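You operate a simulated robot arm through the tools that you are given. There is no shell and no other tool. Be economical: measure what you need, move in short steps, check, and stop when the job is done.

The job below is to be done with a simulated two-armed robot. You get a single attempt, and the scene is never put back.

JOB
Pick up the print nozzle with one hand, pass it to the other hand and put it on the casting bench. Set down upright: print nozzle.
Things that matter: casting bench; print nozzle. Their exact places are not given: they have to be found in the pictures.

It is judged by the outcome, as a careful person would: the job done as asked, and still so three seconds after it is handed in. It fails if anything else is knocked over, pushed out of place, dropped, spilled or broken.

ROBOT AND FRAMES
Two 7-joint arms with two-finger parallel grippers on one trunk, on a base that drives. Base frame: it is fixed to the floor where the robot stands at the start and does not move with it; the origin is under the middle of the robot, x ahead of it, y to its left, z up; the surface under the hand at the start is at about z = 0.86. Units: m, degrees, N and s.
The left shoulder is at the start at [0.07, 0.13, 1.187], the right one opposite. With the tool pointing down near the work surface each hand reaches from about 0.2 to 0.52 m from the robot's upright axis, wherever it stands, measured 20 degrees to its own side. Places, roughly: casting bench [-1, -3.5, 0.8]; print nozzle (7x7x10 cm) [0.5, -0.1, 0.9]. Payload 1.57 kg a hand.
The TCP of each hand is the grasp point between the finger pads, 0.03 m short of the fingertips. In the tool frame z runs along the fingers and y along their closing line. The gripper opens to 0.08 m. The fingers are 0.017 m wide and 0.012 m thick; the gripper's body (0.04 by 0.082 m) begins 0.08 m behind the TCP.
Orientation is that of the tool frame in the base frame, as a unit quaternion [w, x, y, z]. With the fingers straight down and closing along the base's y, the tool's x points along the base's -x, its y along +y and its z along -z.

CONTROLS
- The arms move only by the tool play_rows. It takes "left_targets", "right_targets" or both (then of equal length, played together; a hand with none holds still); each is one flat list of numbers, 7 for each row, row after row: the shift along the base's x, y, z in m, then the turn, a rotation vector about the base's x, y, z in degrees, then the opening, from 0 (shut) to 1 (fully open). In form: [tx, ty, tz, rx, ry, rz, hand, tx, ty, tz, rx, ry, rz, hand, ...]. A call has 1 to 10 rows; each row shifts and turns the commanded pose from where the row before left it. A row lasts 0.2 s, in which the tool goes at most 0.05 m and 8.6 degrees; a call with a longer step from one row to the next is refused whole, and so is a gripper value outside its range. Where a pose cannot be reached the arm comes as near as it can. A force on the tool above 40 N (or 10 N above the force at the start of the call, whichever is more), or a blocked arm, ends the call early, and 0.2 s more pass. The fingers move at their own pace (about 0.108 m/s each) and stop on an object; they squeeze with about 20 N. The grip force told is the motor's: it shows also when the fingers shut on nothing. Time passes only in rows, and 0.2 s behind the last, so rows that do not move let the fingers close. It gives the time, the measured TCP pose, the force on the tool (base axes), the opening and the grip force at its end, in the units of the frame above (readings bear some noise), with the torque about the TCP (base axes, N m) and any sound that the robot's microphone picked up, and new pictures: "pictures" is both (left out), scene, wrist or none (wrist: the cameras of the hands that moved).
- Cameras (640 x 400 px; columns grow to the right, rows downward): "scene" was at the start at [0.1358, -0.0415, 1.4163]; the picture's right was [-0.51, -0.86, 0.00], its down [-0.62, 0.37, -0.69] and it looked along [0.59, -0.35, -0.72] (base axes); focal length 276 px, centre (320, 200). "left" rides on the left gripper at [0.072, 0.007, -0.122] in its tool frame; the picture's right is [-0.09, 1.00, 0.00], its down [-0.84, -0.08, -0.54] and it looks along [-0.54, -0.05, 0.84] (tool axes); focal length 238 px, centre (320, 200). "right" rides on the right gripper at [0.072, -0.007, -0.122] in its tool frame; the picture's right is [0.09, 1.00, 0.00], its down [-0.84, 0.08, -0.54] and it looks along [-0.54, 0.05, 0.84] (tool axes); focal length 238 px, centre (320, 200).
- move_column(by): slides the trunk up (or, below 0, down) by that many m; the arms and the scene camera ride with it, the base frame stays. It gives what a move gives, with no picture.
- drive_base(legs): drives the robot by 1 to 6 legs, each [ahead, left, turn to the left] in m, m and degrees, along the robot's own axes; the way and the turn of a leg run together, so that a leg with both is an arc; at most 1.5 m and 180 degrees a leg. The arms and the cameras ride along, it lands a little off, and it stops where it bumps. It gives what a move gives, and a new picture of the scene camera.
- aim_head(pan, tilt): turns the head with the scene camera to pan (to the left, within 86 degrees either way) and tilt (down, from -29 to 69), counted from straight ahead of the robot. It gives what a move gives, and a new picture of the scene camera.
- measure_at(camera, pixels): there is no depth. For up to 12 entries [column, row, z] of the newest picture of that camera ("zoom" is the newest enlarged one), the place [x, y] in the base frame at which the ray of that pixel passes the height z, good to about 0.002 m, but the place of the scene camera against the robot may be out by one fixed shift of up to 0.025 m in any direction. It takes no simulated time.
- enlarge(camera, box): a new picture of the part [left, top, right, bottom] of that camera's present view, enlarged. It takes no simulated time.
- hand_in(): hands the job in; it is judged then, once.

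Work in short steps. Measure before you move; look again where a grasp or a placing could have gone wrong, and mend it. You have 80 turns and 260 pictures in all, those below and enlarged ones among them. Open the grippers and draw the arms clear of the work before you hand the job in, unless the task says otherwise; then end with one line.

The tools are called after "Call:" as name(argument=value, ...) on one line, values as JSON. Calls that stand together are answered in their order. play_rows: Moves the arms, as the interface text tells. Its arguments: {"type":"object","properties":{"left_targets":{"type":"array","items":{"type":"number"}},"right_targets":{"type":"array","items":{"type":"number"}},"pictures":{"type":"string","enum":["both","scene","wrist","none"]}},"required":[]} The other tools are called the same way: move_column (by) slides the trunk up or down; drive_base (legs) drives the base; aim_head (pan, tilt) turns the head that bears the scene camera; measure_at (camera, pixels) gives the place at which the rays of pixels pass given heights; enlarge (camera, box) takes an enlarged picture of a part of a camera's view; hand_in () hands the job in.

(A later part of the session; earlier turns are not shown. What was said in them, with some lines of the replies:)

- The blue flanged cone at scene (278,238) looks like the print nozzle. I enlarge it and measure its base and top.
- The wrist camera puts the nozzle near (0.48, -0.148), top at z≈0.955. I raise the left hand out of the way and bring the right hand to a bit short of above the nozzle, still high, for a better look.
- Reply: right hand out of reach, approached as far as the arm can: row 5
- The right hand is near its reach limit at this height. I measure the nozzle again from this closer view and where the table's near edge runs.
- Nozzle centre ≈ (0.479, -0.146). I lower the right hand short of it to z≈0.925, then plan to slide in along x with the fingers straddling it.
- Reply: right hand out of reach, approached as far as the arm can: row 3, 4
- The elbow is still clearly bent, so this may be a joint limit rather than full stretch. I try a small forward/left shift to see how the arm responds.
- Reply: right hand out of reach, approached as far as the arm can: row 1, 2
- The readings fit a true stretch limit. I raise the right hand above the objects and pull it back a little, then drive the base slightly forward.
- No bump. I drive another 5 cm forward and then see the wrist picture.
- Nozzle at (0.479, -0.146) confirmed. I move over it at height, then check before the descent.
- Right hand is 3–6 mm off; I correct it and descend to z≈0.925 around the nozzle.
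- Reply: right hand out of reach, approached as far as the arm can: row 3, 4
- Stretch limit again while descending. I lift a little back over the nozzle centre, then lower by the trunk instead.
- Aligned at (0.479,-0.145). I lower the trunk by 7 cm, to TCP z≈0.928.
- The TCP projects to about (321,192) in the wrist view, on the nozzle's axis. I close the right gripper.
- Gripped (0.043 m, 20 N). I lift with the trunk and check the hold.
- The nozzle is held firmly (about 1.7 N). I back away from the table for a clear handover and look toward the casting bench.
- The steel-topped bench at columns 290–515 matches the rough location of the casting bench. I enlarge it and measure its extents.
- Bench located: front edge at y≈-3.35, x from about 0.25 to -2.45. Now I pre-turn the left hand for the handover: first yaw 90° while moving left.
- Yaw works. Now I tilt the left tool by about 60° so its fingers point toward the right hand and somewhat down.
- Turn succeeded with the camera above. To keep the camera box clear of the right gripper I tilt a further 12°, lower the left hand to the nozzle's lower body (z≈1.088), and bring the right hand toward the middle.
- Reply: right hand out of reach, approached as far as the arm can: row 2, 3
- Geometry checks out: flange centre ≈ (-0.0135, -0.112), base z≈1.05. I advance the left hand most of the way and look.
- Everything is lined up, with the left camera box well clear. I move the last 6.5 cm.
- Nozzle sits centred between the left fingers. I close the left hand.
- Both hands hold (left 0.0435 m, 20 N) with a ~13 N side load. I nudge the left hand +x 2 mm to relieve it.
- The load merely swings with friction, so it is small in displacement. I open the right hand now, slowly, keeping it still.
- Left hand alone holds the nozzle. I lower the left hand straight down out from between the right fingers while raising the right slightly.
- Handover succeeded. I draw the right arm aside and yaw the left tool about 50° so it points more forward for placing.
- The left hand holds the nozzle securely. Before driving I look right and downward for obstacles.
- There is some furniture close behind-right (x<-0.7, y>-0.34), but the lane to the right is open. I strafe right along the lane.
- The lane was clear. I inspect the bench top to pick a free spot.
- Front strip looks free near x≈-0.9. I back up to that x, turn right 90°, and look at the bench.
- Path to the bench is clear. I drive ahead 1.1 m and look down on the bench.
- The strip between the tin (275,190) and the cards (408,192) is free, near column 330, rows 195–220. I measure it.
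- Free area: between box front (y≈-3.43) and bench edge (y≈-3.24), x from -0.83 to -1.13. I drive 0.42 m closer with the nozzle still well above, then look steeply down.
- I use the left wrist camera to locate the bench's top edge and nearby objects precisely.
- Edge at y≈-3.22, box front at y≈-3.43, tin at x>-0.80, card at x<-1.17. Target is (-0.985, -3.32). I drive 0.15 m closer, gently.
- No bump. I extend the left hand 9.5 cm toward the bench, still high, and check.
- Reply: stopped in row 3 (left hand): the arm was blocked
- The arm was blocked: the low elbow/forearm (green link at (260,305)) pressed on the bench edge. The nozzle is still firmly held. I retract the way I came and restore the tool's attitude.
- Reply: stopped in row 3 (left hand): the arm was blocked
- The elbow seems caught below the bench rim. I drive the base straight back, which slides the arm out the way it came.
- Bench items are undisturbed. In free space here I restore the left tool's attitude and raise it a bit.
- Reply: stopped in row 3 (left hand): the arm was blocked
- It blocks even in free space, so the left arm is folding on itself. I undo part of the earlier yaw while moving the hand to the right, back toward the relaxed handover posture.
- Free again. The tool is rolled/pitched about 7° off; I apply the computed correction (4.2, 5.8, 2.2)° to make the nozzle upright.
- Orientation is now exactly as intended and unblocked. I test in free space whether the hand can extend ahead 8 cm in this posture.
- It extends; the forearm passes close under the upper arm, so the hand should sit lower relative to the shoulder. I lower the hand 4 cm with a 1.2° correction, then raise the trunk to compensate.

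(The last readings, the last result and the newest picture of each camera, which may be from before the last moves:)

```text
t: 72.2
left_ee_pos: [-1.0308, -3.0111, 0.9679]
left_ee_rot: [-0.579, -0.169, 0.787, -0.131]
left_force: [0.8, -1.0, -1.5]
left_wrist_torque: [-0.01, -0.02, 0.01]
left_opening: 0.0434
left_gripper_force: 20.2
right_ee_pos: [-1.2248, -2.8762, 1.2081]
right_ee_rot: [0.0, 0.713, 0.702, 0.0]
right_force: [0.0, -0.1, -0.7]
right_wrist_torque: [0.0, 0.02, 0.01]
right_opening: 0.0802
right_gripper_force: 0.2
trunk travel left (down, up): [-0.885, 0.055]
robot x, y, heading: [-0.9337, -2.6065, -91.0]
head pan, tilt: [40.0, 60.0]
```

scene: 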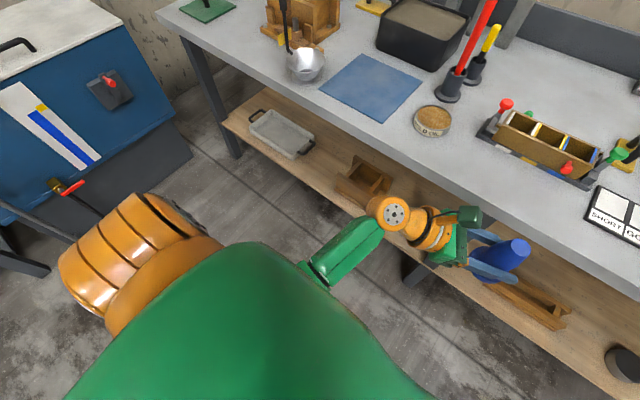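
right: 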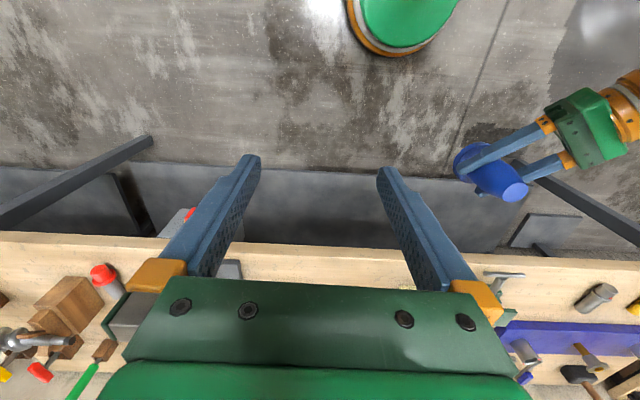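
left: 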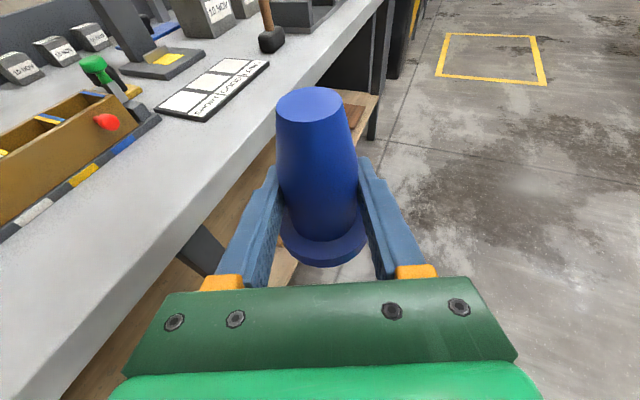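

Good. I drive 0.30 m ahead with the nozzle base still ~0.13 m above the bench.

Call:
drive_base(legs=[[0.2, 0.01, 0]])

Call:
drive_base(legs=[[0.1, 0.005, 0.5]])

Call:
aim_head(pan=15, tilt=60)

Call:
play_rows(left_targets=[0, 0, 0, 0, 0, 0, 0], pictures="wrist")

```text
t: 73.8
left_ee_pos: [-1.0219, -3.2051, 0.9685]
left_ee_rot: [-0.579, -0.17, 0.787, -0.132]
left_force: [1.1, 0.8, 0.8]
left_wrist_torque: [0.0, 0.0, 0.04]
left_opening: 0.0433
left_gripper_force: 20.3
right_ee_pos: [-1.2165, -3.072, 1.2092]
right_ee_rot: [0.001, 0.71, 0.704, -0.001]
right_force: [-0.1, -0.5, -0.3]
right_wrist_torque: [0.0, 0.02, -0.01]
right_opening: 0.0801
right_gripper_force: 0.1
trunk travel left (down, up): [-0.885, 0.055]
robot x, y, heading: [-0.9265, -2.8042, -90.4]
head pan, tilt: [40.0, 60.0]
```

scene: 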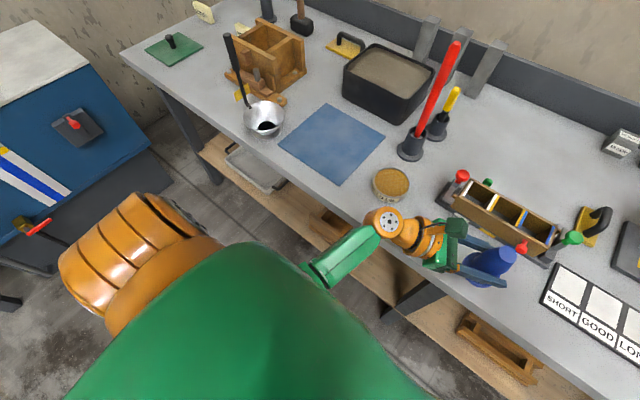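

```text
t: 74.9
left_ee_pos: [-1.0117, -3.3046, 0.968]
left_ee_rot: [-0.578, -0.172, 0.786, -0.135]
left_force: [0.3, -0.3, -0.7]
left_wrist_torque: [0.01, 0.01, 0.02]
left_opening: 0.043
left_gripper_force: 20.0
right_ee_pos: [-1.2095, -3.17, 1.2093]
right_ee_rot: [0.002, 0.707, 0.708, -0.001]
right_force: [-0.1, 0.9, 0.2]
right_wrist_torque: [-0.02, 0.0, 0.0]
right_opening: 0.0801
right_gripper_force: 0.0
trunk travel left (down, up): [-0.885, 0.055]
robot x, y, heading: [-0.9187, -2.907, -89.9]
head pan, tilt: [40.0, 60.0]
```

scene: 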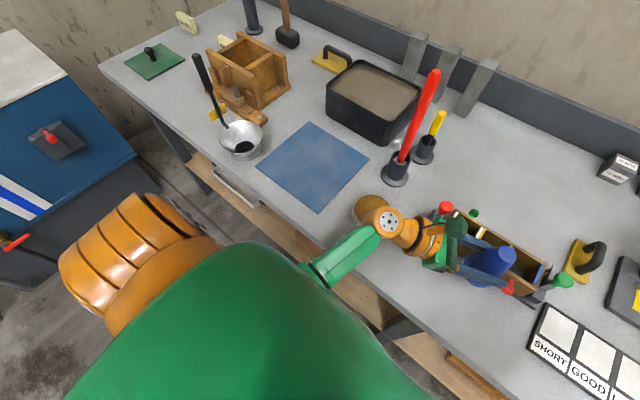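

```text
t: 75.8
left_ee_pos: [-1.0112, -3.3085, 0.9659]
left_ee_rot: [-0.577, -0.174, 0.787, -0.133]
left_force: [0.4, 0.4, 0.1]
left_wrist_torque: [-0.02, 0.0, 0.01]
left_opening: 0.0432
left_gripper_force: 20.1
right_ee_pos: [-1.2096, -3.1775, 1.2082]
right_ee_rot: [0.0, 0.706, 0.708, 0.0]
right_force: [-1.0, 0.4, 0.6]
right_wrist_torque: [0.01, 0.01, 0.02]
right_opening: 0.0802
right_gripper_force: 0.0
trunk travel left (down, up): [-0.885, 0.055]
robot x, y, heading: [-0.9204, -2.906, -90.1]
head pan, tilt: [15.0, 60.0]
```

scene: 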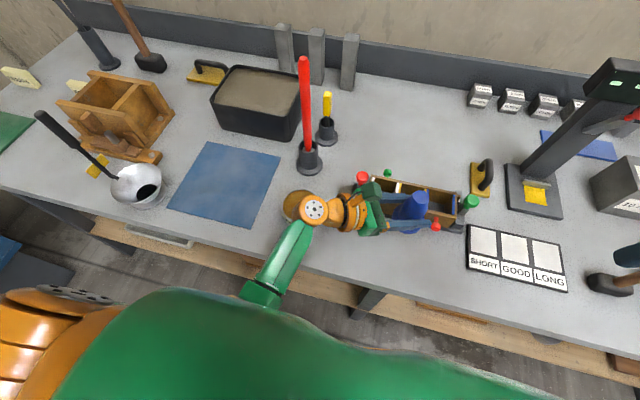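

```text
t: 76.2
left_ee_pos: [-1.0131, -3.3072, 0.9653]
left_ee_rot: [-0.576, -0.175, 0.787, -0.134]
left_force: [-0.4, -0.9, 0.5]
left_wrist_torque: [-0.02, 0.0, 0.01]
left_opening: 0.0432
left_gripper_force: 19.8
right_ee_pos: [-1.21, -3.176, 1.2085]
right_ee_rot: [-0.001, 0.706, 0.708, 0.0]
right_force: [0.5, 0.3, 0.1]
right_wrist_torque: [-0.03, 0.01, 0.0]
right_opening: 0.0802
right_gripper_force: 0.0
trunk travel left (down, up): [-0.885, 0.055]
robot x, y, heading: [-0.9196, -2.9068, -90.0]
head pan, tilt: [15.0, 60.0]
```

left: 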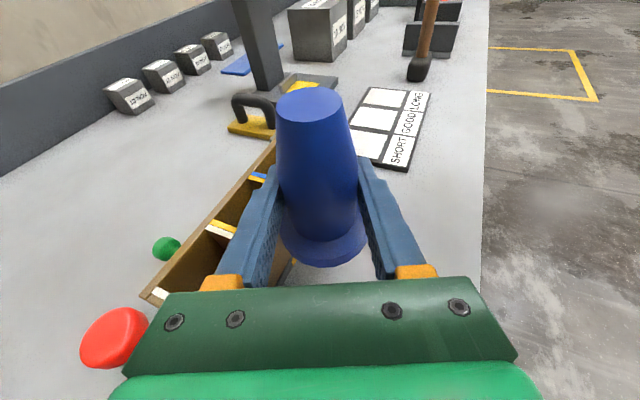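

I check the bench edge and box relative to the hand from the left camera.

Call:
measure_at(camera="left", pixels=[[485, 150, 0.8], [481, 280, 0.8], [278, 275, 0.8], [350, 152, 0.8], [404, 168, 0.8], [115, 335, 0.88]])

Call:
enlarge(camera="scene", box=[240, 130, 520, 310])

```text
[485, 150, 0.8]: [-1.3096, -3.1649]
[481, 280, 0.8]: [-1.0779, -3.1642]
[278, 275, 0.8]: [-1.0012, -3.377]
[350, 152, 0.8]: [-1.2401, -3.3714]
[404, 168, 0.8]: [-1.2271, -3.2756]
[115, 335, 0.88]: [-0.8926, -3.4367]
```

```text
2.22 times, centred on (380, 220) of scene
```

zoom: 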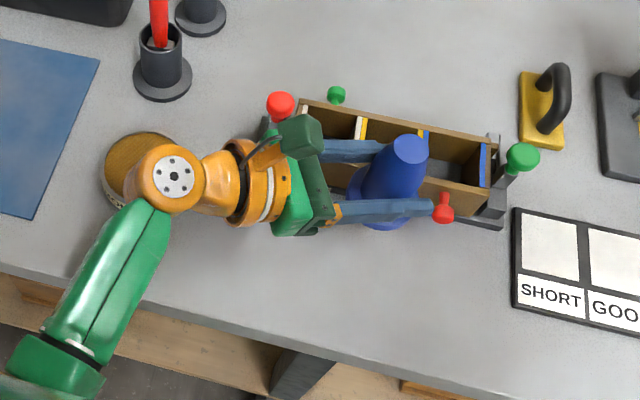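

Combining both left-camera views, the bench top is really at about z≈0.84, its edge at y≈-3.175 and the box front at y≈-3.37. I back off 5.5 cm so the nozzle is at y≈-3.25, clear of the box and its knobs.

Call:
drive_base(legs=[[-0.055, 0.01, 0]])

Call:
play_rows(left_targets=[0, 0, 0, 0, 0, 0, 0], pictures="wrist")

```text
t: 77.2
left_ee_pos: [-1.0039, -3.2588, 0.9613]
left_ee_rot: [-0.576, -0.177, 0.787, -0.131]
left_force: [-0.5, -0.1, -0.7]
left_wrist_torque: [0.05, 0.02, -0.03]
left_opening: 0.0432
left_gripper_force: 20.5
right_ee_pos: [-1.2014, -3.1282, 1.2078]
right_ee_rot: [-0.003, 0.707, 0.708, 0.003]
right_force: [0.6, -0.4, -0.6]
right_wrist_torque: [0.04, 0.02, 0.01]
right_opening: 0.0802
right_gripper_force: 0.1
trunk travel left (down, up): [-0.885, 0.055]
robot x, y, heading: [-0.9085, -2.8479, -90.1]
head pan, tilt: [15.0, 60.0]
```

scene: 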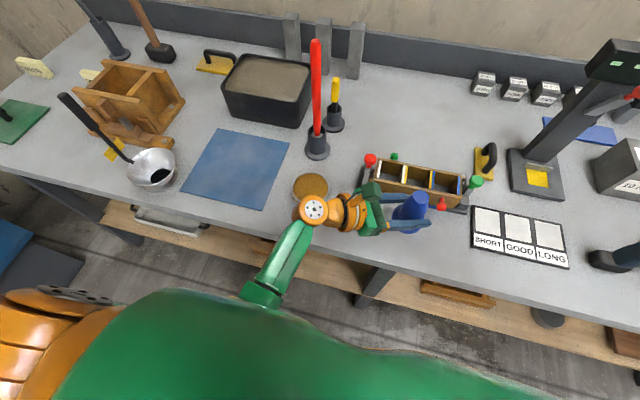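

```text
t: 77.6
left_ee_pos: [-1.0016, -3.2489, 0.966]
left_ee_rot: [-0.577, -0.174, 0.787, -0.135]
left_force: [-0.2, 0.3, 0.1]
left_wrist_torque: [0.01, -0.03, 0.04]
left_opening: 0.0435
left_gripper_force: 19.9
right_ee_pos: [-1.1978, -3.1181, 1.21]
right_ee_rot: [0.0, 0.706, 0.708, -0.001]
right_force: [0.6, 0.4, 0.1]
right_wrist_torque: [0.0, 0.0, 0.01]
right_opening: 0.0802
right_gripper_force: 0.0
trunk travel left (down, up): [-0.885, 0.055]
robot x, y, heading: [-0.912, -2.8474, -90.0]
head pan, tilt: [15.0, 60.0]
```

left: 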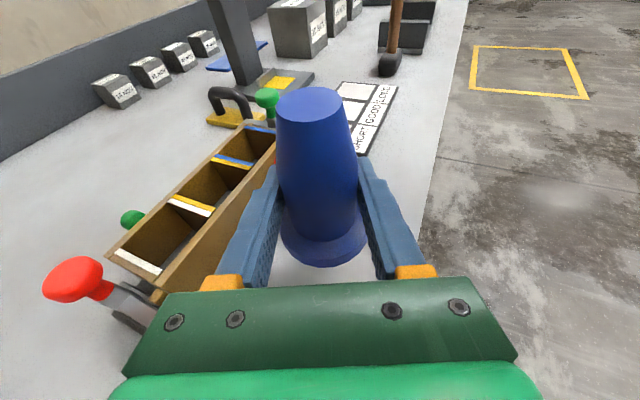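

Call:
measure_at(camera="left", pixels=[[437, 150, 0.84], [417, 240, 0.84], [437, 150, 0.82], [417, 240, 0.82], [437, 150, 0.8], [295, 280, 0.84], [150, 290, 0.84], [360, 150, 0.84]])

```text
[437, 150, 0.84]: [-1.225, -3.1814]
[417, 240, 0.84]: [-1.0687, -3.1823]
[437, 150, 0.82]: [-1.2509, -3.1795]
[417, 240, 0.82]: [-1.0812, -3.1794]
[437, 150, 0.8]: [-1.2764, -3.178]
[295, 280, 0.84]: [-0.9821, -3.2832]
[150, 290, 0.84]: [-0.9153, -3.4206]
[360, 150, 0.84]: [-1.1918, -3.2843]
```

Edge is at y≈-3.18, so the nozzle flange will sit about 3.4 cm inside it, clear of the box. I lower the trunk 6 cm and look.

Call:
move_column(by=-0.06)

Call:
play_rows(left_targets=[0, 0, 0, 0, 0, 0, 0])

```text
t: 78.6
left_ee_pos: [-1.0027, -3.2521, 0.9053]
left_ee_rot: [-0.576, -0.175, 0.787, -0.135]
left_force: [0.6, 0.0, -0.2]
left_wrist_torque: [0.03, 0.05, 0.03]
left_opening: 0.0431
left_gripper_force: 20.2
right_ee_pos: [-1.1996, -3.1195, 1.1494]
right_ee_rot: [0.0, 0.707, 0.707, 0.0]
right_force: [-0.3, -0.2, -0.5]
right_wrist_torque: [-0.02, 0.0, -0.03]
right_opening: 0.0799
right_gripper_force: 0.1
trunk travel left (down, up): [-0.825, 0.115]
robot x, y, heading: [-0.9105, -2.8483, -89.9]
head pan, tilt: [15.0, 60.0]
```

```text
t: 79.0
left_ee_pos: [-1.0006, -3.2516, 0.9047]
left_ee_rot: [-0.577, -0.175, 0.787, -0.134]
left_force: [-0.4, -0.3, 0.3]
left_wrist_torque: [0.0, -0.04, 0.02]
left_opening: 0.0434
left_gripper_force: 19.9
right_ee_pos: [-1.199, -3.1201, 1.1489]
right_ee_rot: [0.0, 0.706, 0.708, 0.0]
right_force: [0.0, 0.9, -0.4]
right_wrist_torque: [0.0, 0.0, 0.05]
right_opening: 0.0801
right_gripper_force: 0.0
trunk travel left (down, up): [-0.825, 0.115]
robot x, y, heading: [-0.9145, -2.8488, -90.2]
head pan, tilt: [15.0, 60.0]
```

scene: 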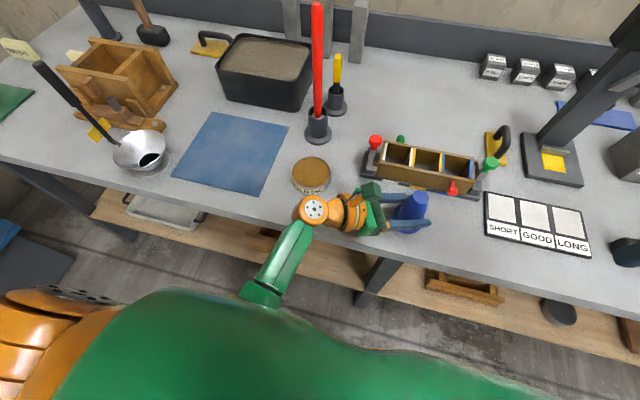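
left: 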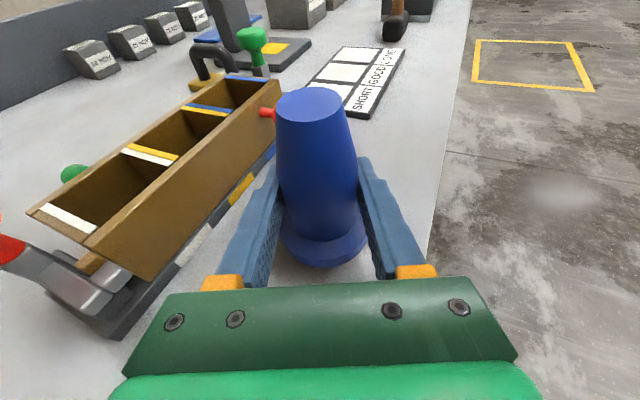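

Clear all round. I lower with the arm in small 5 mm rows, watching the force.

Call:
play_rows(left_targets=[0, 0, -0.005, 0, 0, 0, 0, 0, 0, -0.005, 0, 0, 0, 0, 0, 0, -0.005, 0, 0, 0, 0, 0, 0, -0.003, 0, 0, 0, 0], pictures="wrist")

```text
t: 80.0
left_ee_pos: [-1.0017, -3.2522, 0.8902]
left_ee_rot: [-0.577, -0.174, 0.786, -0.135]
left_force: [-2.2, -2.2, 12.8]
left_wrist_torque: [0.35, -0.07, -0.04]
left_opening: 0.0432
left_gripper_force: 20.2
right_ee_pos: [-1.1998, -3.1186, 1.1511]
right_ee_rot: [0.001, 0.706, 0.708, 0.0]
right_force: [1.4, 0.5, -0.5]
right_wrist_torque: [-0.02, -0.01, 0.0]
right_opening: 0.0797
right_gripper_force: 0.2
trunk travel left (down, up): [-0.825, 0.115]
robot x, y, heading: [-0.9138, -2.848, -90.1]
head pan, tilt: [15.0, 60.0]
```

left: 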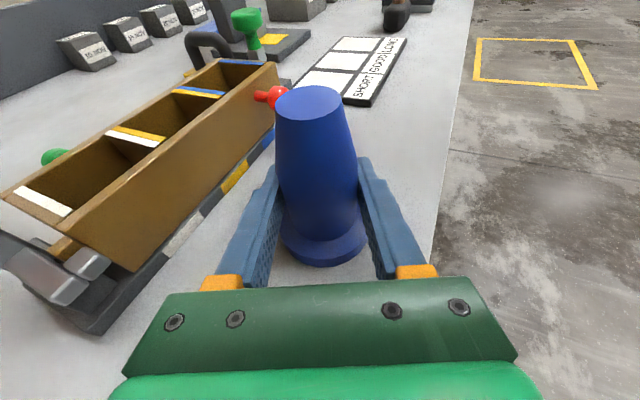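

Contact: 12.8 N up, with torque showing the rim on the +y side touching first (slight tilt). I rotate +1° about x, and recheck.

Call:
play_rows(left_targets=[0, 0, 0, 1.0, 0, 0, 0, 0, 0, 0, 0, 0, 0, 0], pictures="scene")

Call:
enlarge(camera="scene", box=[340, 150, 500, 260])

```text
t: 80.6
left_ee_pos: [-1.0011, -3.252, 0.8883]
left_ee_rot: [-0.574, -0.18, 0.788, -0.13]
left_force: [-2.4, -4.2, 11.5]
left_wrist_torque: [-0.21, 0.25, 0.04]
left_opening: 0.0434
left_gripper_force: 20.3
right_ee_pos: [-1.2002, -3.1184, 1.1496]
right_ee_rot: [0.001, 0.706, 0.708, -0.001]
right_force: [0.3, 0.3, -0.4]
right_wrist_torque: [-0.01, -0.02, -0.02]
right_opening: 0.08
right_gripper_force: 0.1
trunk travel left (down, up): [-0.825, 0.115]
robot x, y, heading: [-0.9108, -2.8477, -89.8]
head pan, tilt: [15.0, 60.0]
```

scene: 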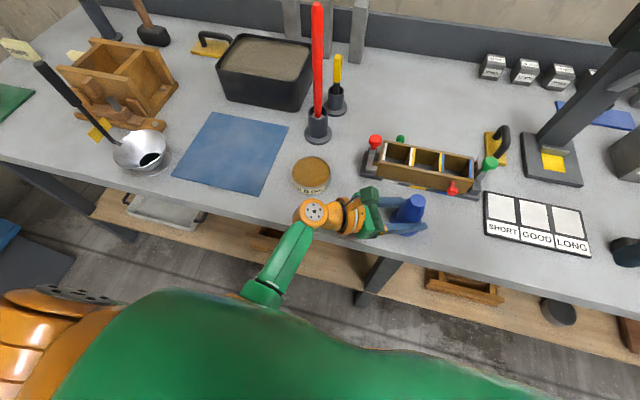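

```text
3.64 times, centred on (420, 205) of scene
```

zoom: 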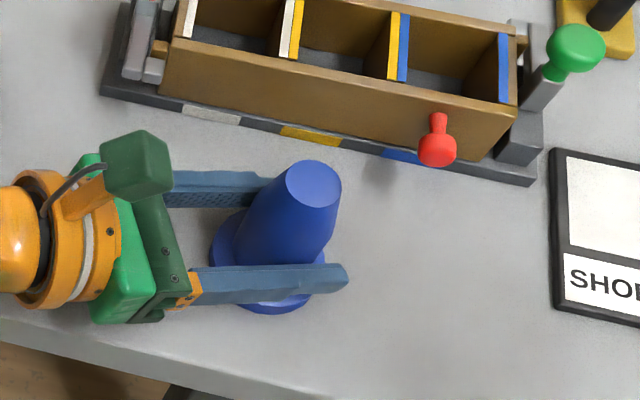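

The nozzle now sits flat on the bench (torque reversed, within the base). I open the left hand partly.

Call:
play_rows(left_targets=[0, 0, 0, 0, 0, 0, 0.6, 0, 0, 0, 0, 0, 0, 0.7, 0, 0, 0, 0, 0, 0, 0.85, 0, 0, 0, 0, 0, 0, 0.85])

Call:
enlarge(camera="scene", box=[340, 150, 500, 260])

```text
t: 81.6
left_ee_pos: [-1.0008, -3.2513, 0.8882]
left_ee_rot: [-0.574, -0.179, 0.789, -0.127]
left_force: [0.5, 0.2, -0.6]
left_wrist_torque: [0.03, 0.0, 0.01]
left_opening: 0.068
left_gripper_force: 0.1
right_ee_pos: [-1.1987, -3.1195, 1.149]
right_ee_rot: [0.0, 0.707, 0.707, -0.001]
right_force: [-0.2, -0.4, -0.6]
right_wrist_torque: [0.0, 0.0, 0.01]
right_opening: 0.0802
right_gripper_force: 0.0
trunk travel left (down, up): [-0.825, 0.115]
robot x, y, heading: [-0.9052, -2.847, -89.9]
head pan, tilt: [15.0, 60.0]
```

scene: 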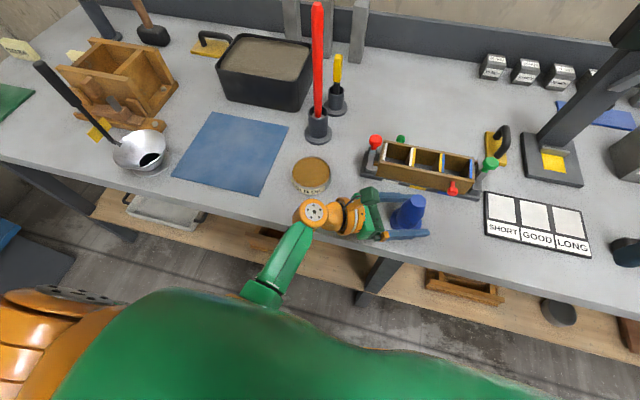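
left: 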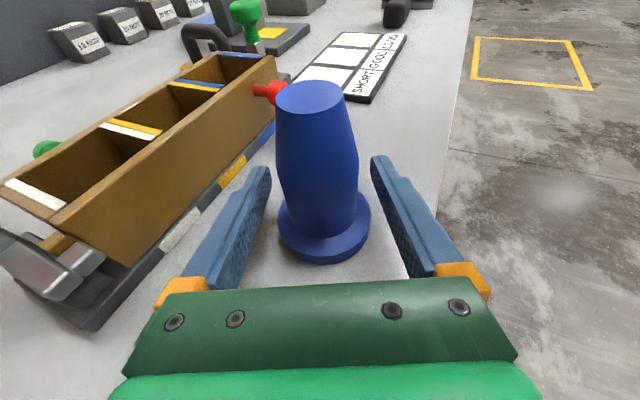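

```text
3.64 times, centred on (420, 205) of scene
```

zoom: 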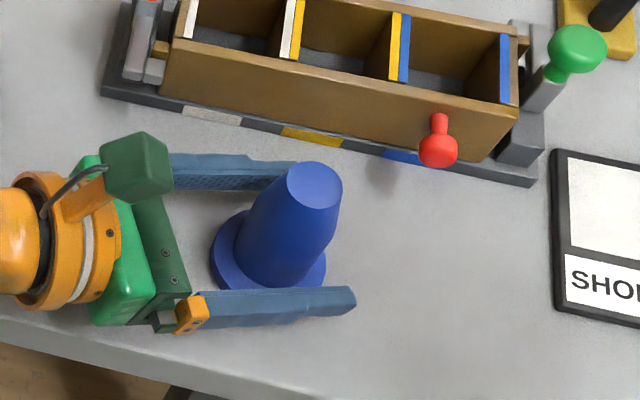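

The nozzle stands upright and free. I open fully, then raise the trunk straight up so the fingers leave over its tapered top.

Call:
play_rows(left_targets=[0, 0, 0, 0, 0, 0, 1, 0, 0, 0, 0, 0, 0, 1], pictures="none")

Call:
move_column(by=0.11)

Call:
play_rows(left_targets=[0, 0, 0, 0, 0, 0, 1])

```text
t: 82.2
left_ee_pos: [-1.0012, -3.2521, 0.8868]
left_ee_rot: [-0.574, -0.18, 0.788, -0.128]
left_force: [0.8, -0.5, -0.2]
left_wrist_torque: [0.0, 0.03, 0.01]
left_opening: 0.0797
left_gripper_force: 0.2
right_ee_pos: [-1.1994, -3.1203, 1.149]
right_ee_rot: [-0.001, 0.707, 0.708, -0.001]
right_force: [-0.2, 0.2, 0.0]
right_wrist_torque: [0.0, 0.03, -0.04]
right_opening: 0.0799
right_gripper_force: 0.0
trunk travel left (down, up): [-0.825, 0.115]
robot x, y, heading: [-0.9082, -2.8507, -89.9]
head pan, tilt: [15.0, 60.0]
```

```text
t: 83.6
left_ee_pos: [-1.0005, -3.2508, 0.9978]
left_ee_rot: [-0.573, -0.18, 0.789, -0.128]
left_force: [0.3, -0.8, 0.2]
left_wrist_torque: [0.02, 0.01, 0.01]
left_opening: 0.0799
left_gripper_force: 0.1
right_ee_pos: [-1.2002, -3.1198, 1.2587]
right_ee_rot: [0.0, 0.707, 0.708, 0.0]
right_force: [-0.3, 0.6, 0.9]
right_wrist_torque: [0.03, -0.03, 0.01]
right_opening: 0.08
right_gripper_force: 0.1
trunk travel left (down, up): [-0.935, 0.005]
robot x, y, heading: [-0.9133, -2.8491, -90.1]
head pan, tilt: [15.0, 60.0]
```

```text
t: 84.0
left_ee_pos: [-1.001, -3.2517, 0.9977]
left_ee_rot: [-0.574, -0.18, 0.789, -0.128]
left_force: [-0.1, -0.8, -0.5]
left_wrist_torque: [-0.03, -0.01, 0.03]
left_opening: 0.0801
left_gripper_force: 0.0
right_ee_pos: [-1.1999, -3.1198, 1.2587]
right_ee_rot: [-0.001, 0.707, 0.708, -0.001]
right_force: [0.2, 0.5, 0.1]
right_wrist_torque: [0.04, 0.02, -0.04]
right_opening: 0.0801
right_gripper_force: 0.1
trunk travel left (down, up): [-0.935, 0.005]
robot x, y, heading: [-0.9095, -2.8479, -89.9]
head pan, tilt: [15.0, 60.0]
```

scene: 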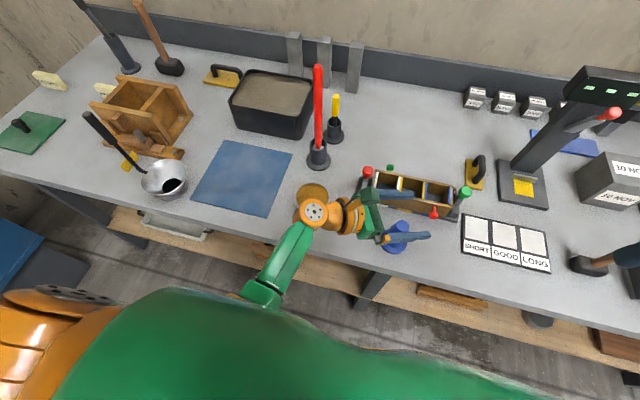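
left: 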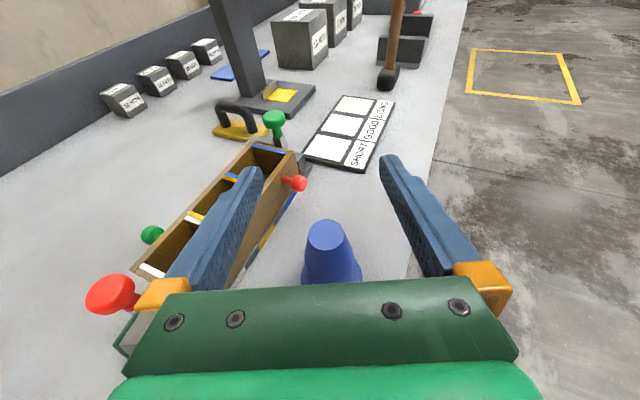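

The fingers are above the nozzle's top (z≈0.95 vs tips ≈0.98). I drive straight back and take a look.

Call:
drive_base(legs=[[-0.35, 0, 0]])

Call:
enlarge(camera="scene", box=[280, 20, 520, 170])

```text
t: 86.2
left_ee_pos: [-1.003, -2.9126, 0.9965]
left_ee_rot: [-0.575, -0.176, 0.789, -0.124]
left_force: [-0.8, -0.5, -0.3]
left_wrist_torque: [-0.02, 0.03, -0.04]
left_opening: 0.08
left_gripper_force: 0.1
right_ee_pos: [-1.2006, -2.7792, 1.2573]
right_ee_rot: [-0.001, 0.71, 0.704, 0.0]
right_force: [-0.5, -0.3, -0.7]
right_wrist_torque: [0.0, -0.02, 0.01]
right_opening: 0.0799
right_gripper_force: 0.0
trunk travel left (down, up): [-0.935, 0.005]
robot x, y, heading: [-0.91, -2.5071, -90.7]
head pan, tilt: [15.0, 60.0]
```

scene: 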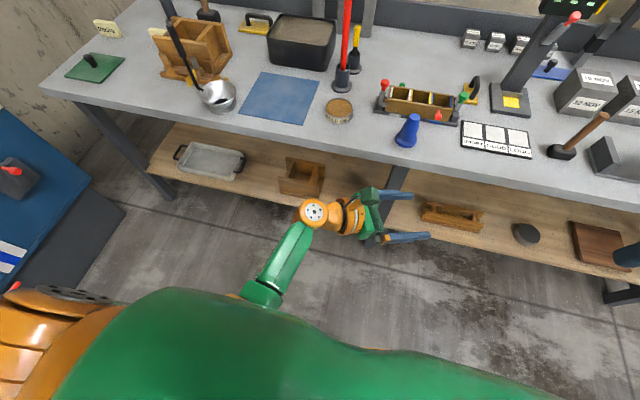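

```text
2.67 times, centred on (400, 95) of scene
```

zoom: 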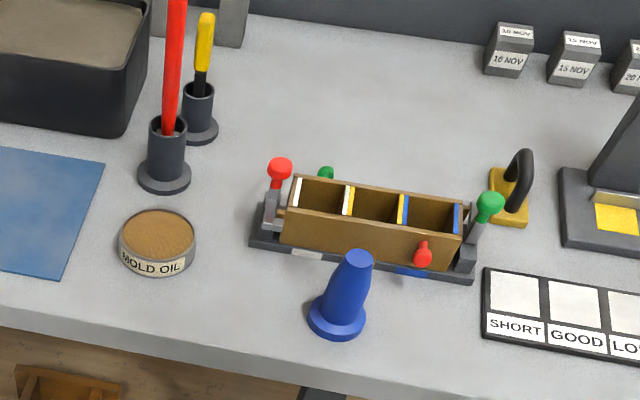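

The nozzle stands upright on the casting bench, nothing else has moved, and both grippers are open and clear of the bench. I hand the job in.

Call:
hand_in()

```text
The job is handed in.
```

The print nozzle was picked up with the right hand, passed to the left in mid-air, and is standing upright on the casting bench; in the last picture nothing else had moved.
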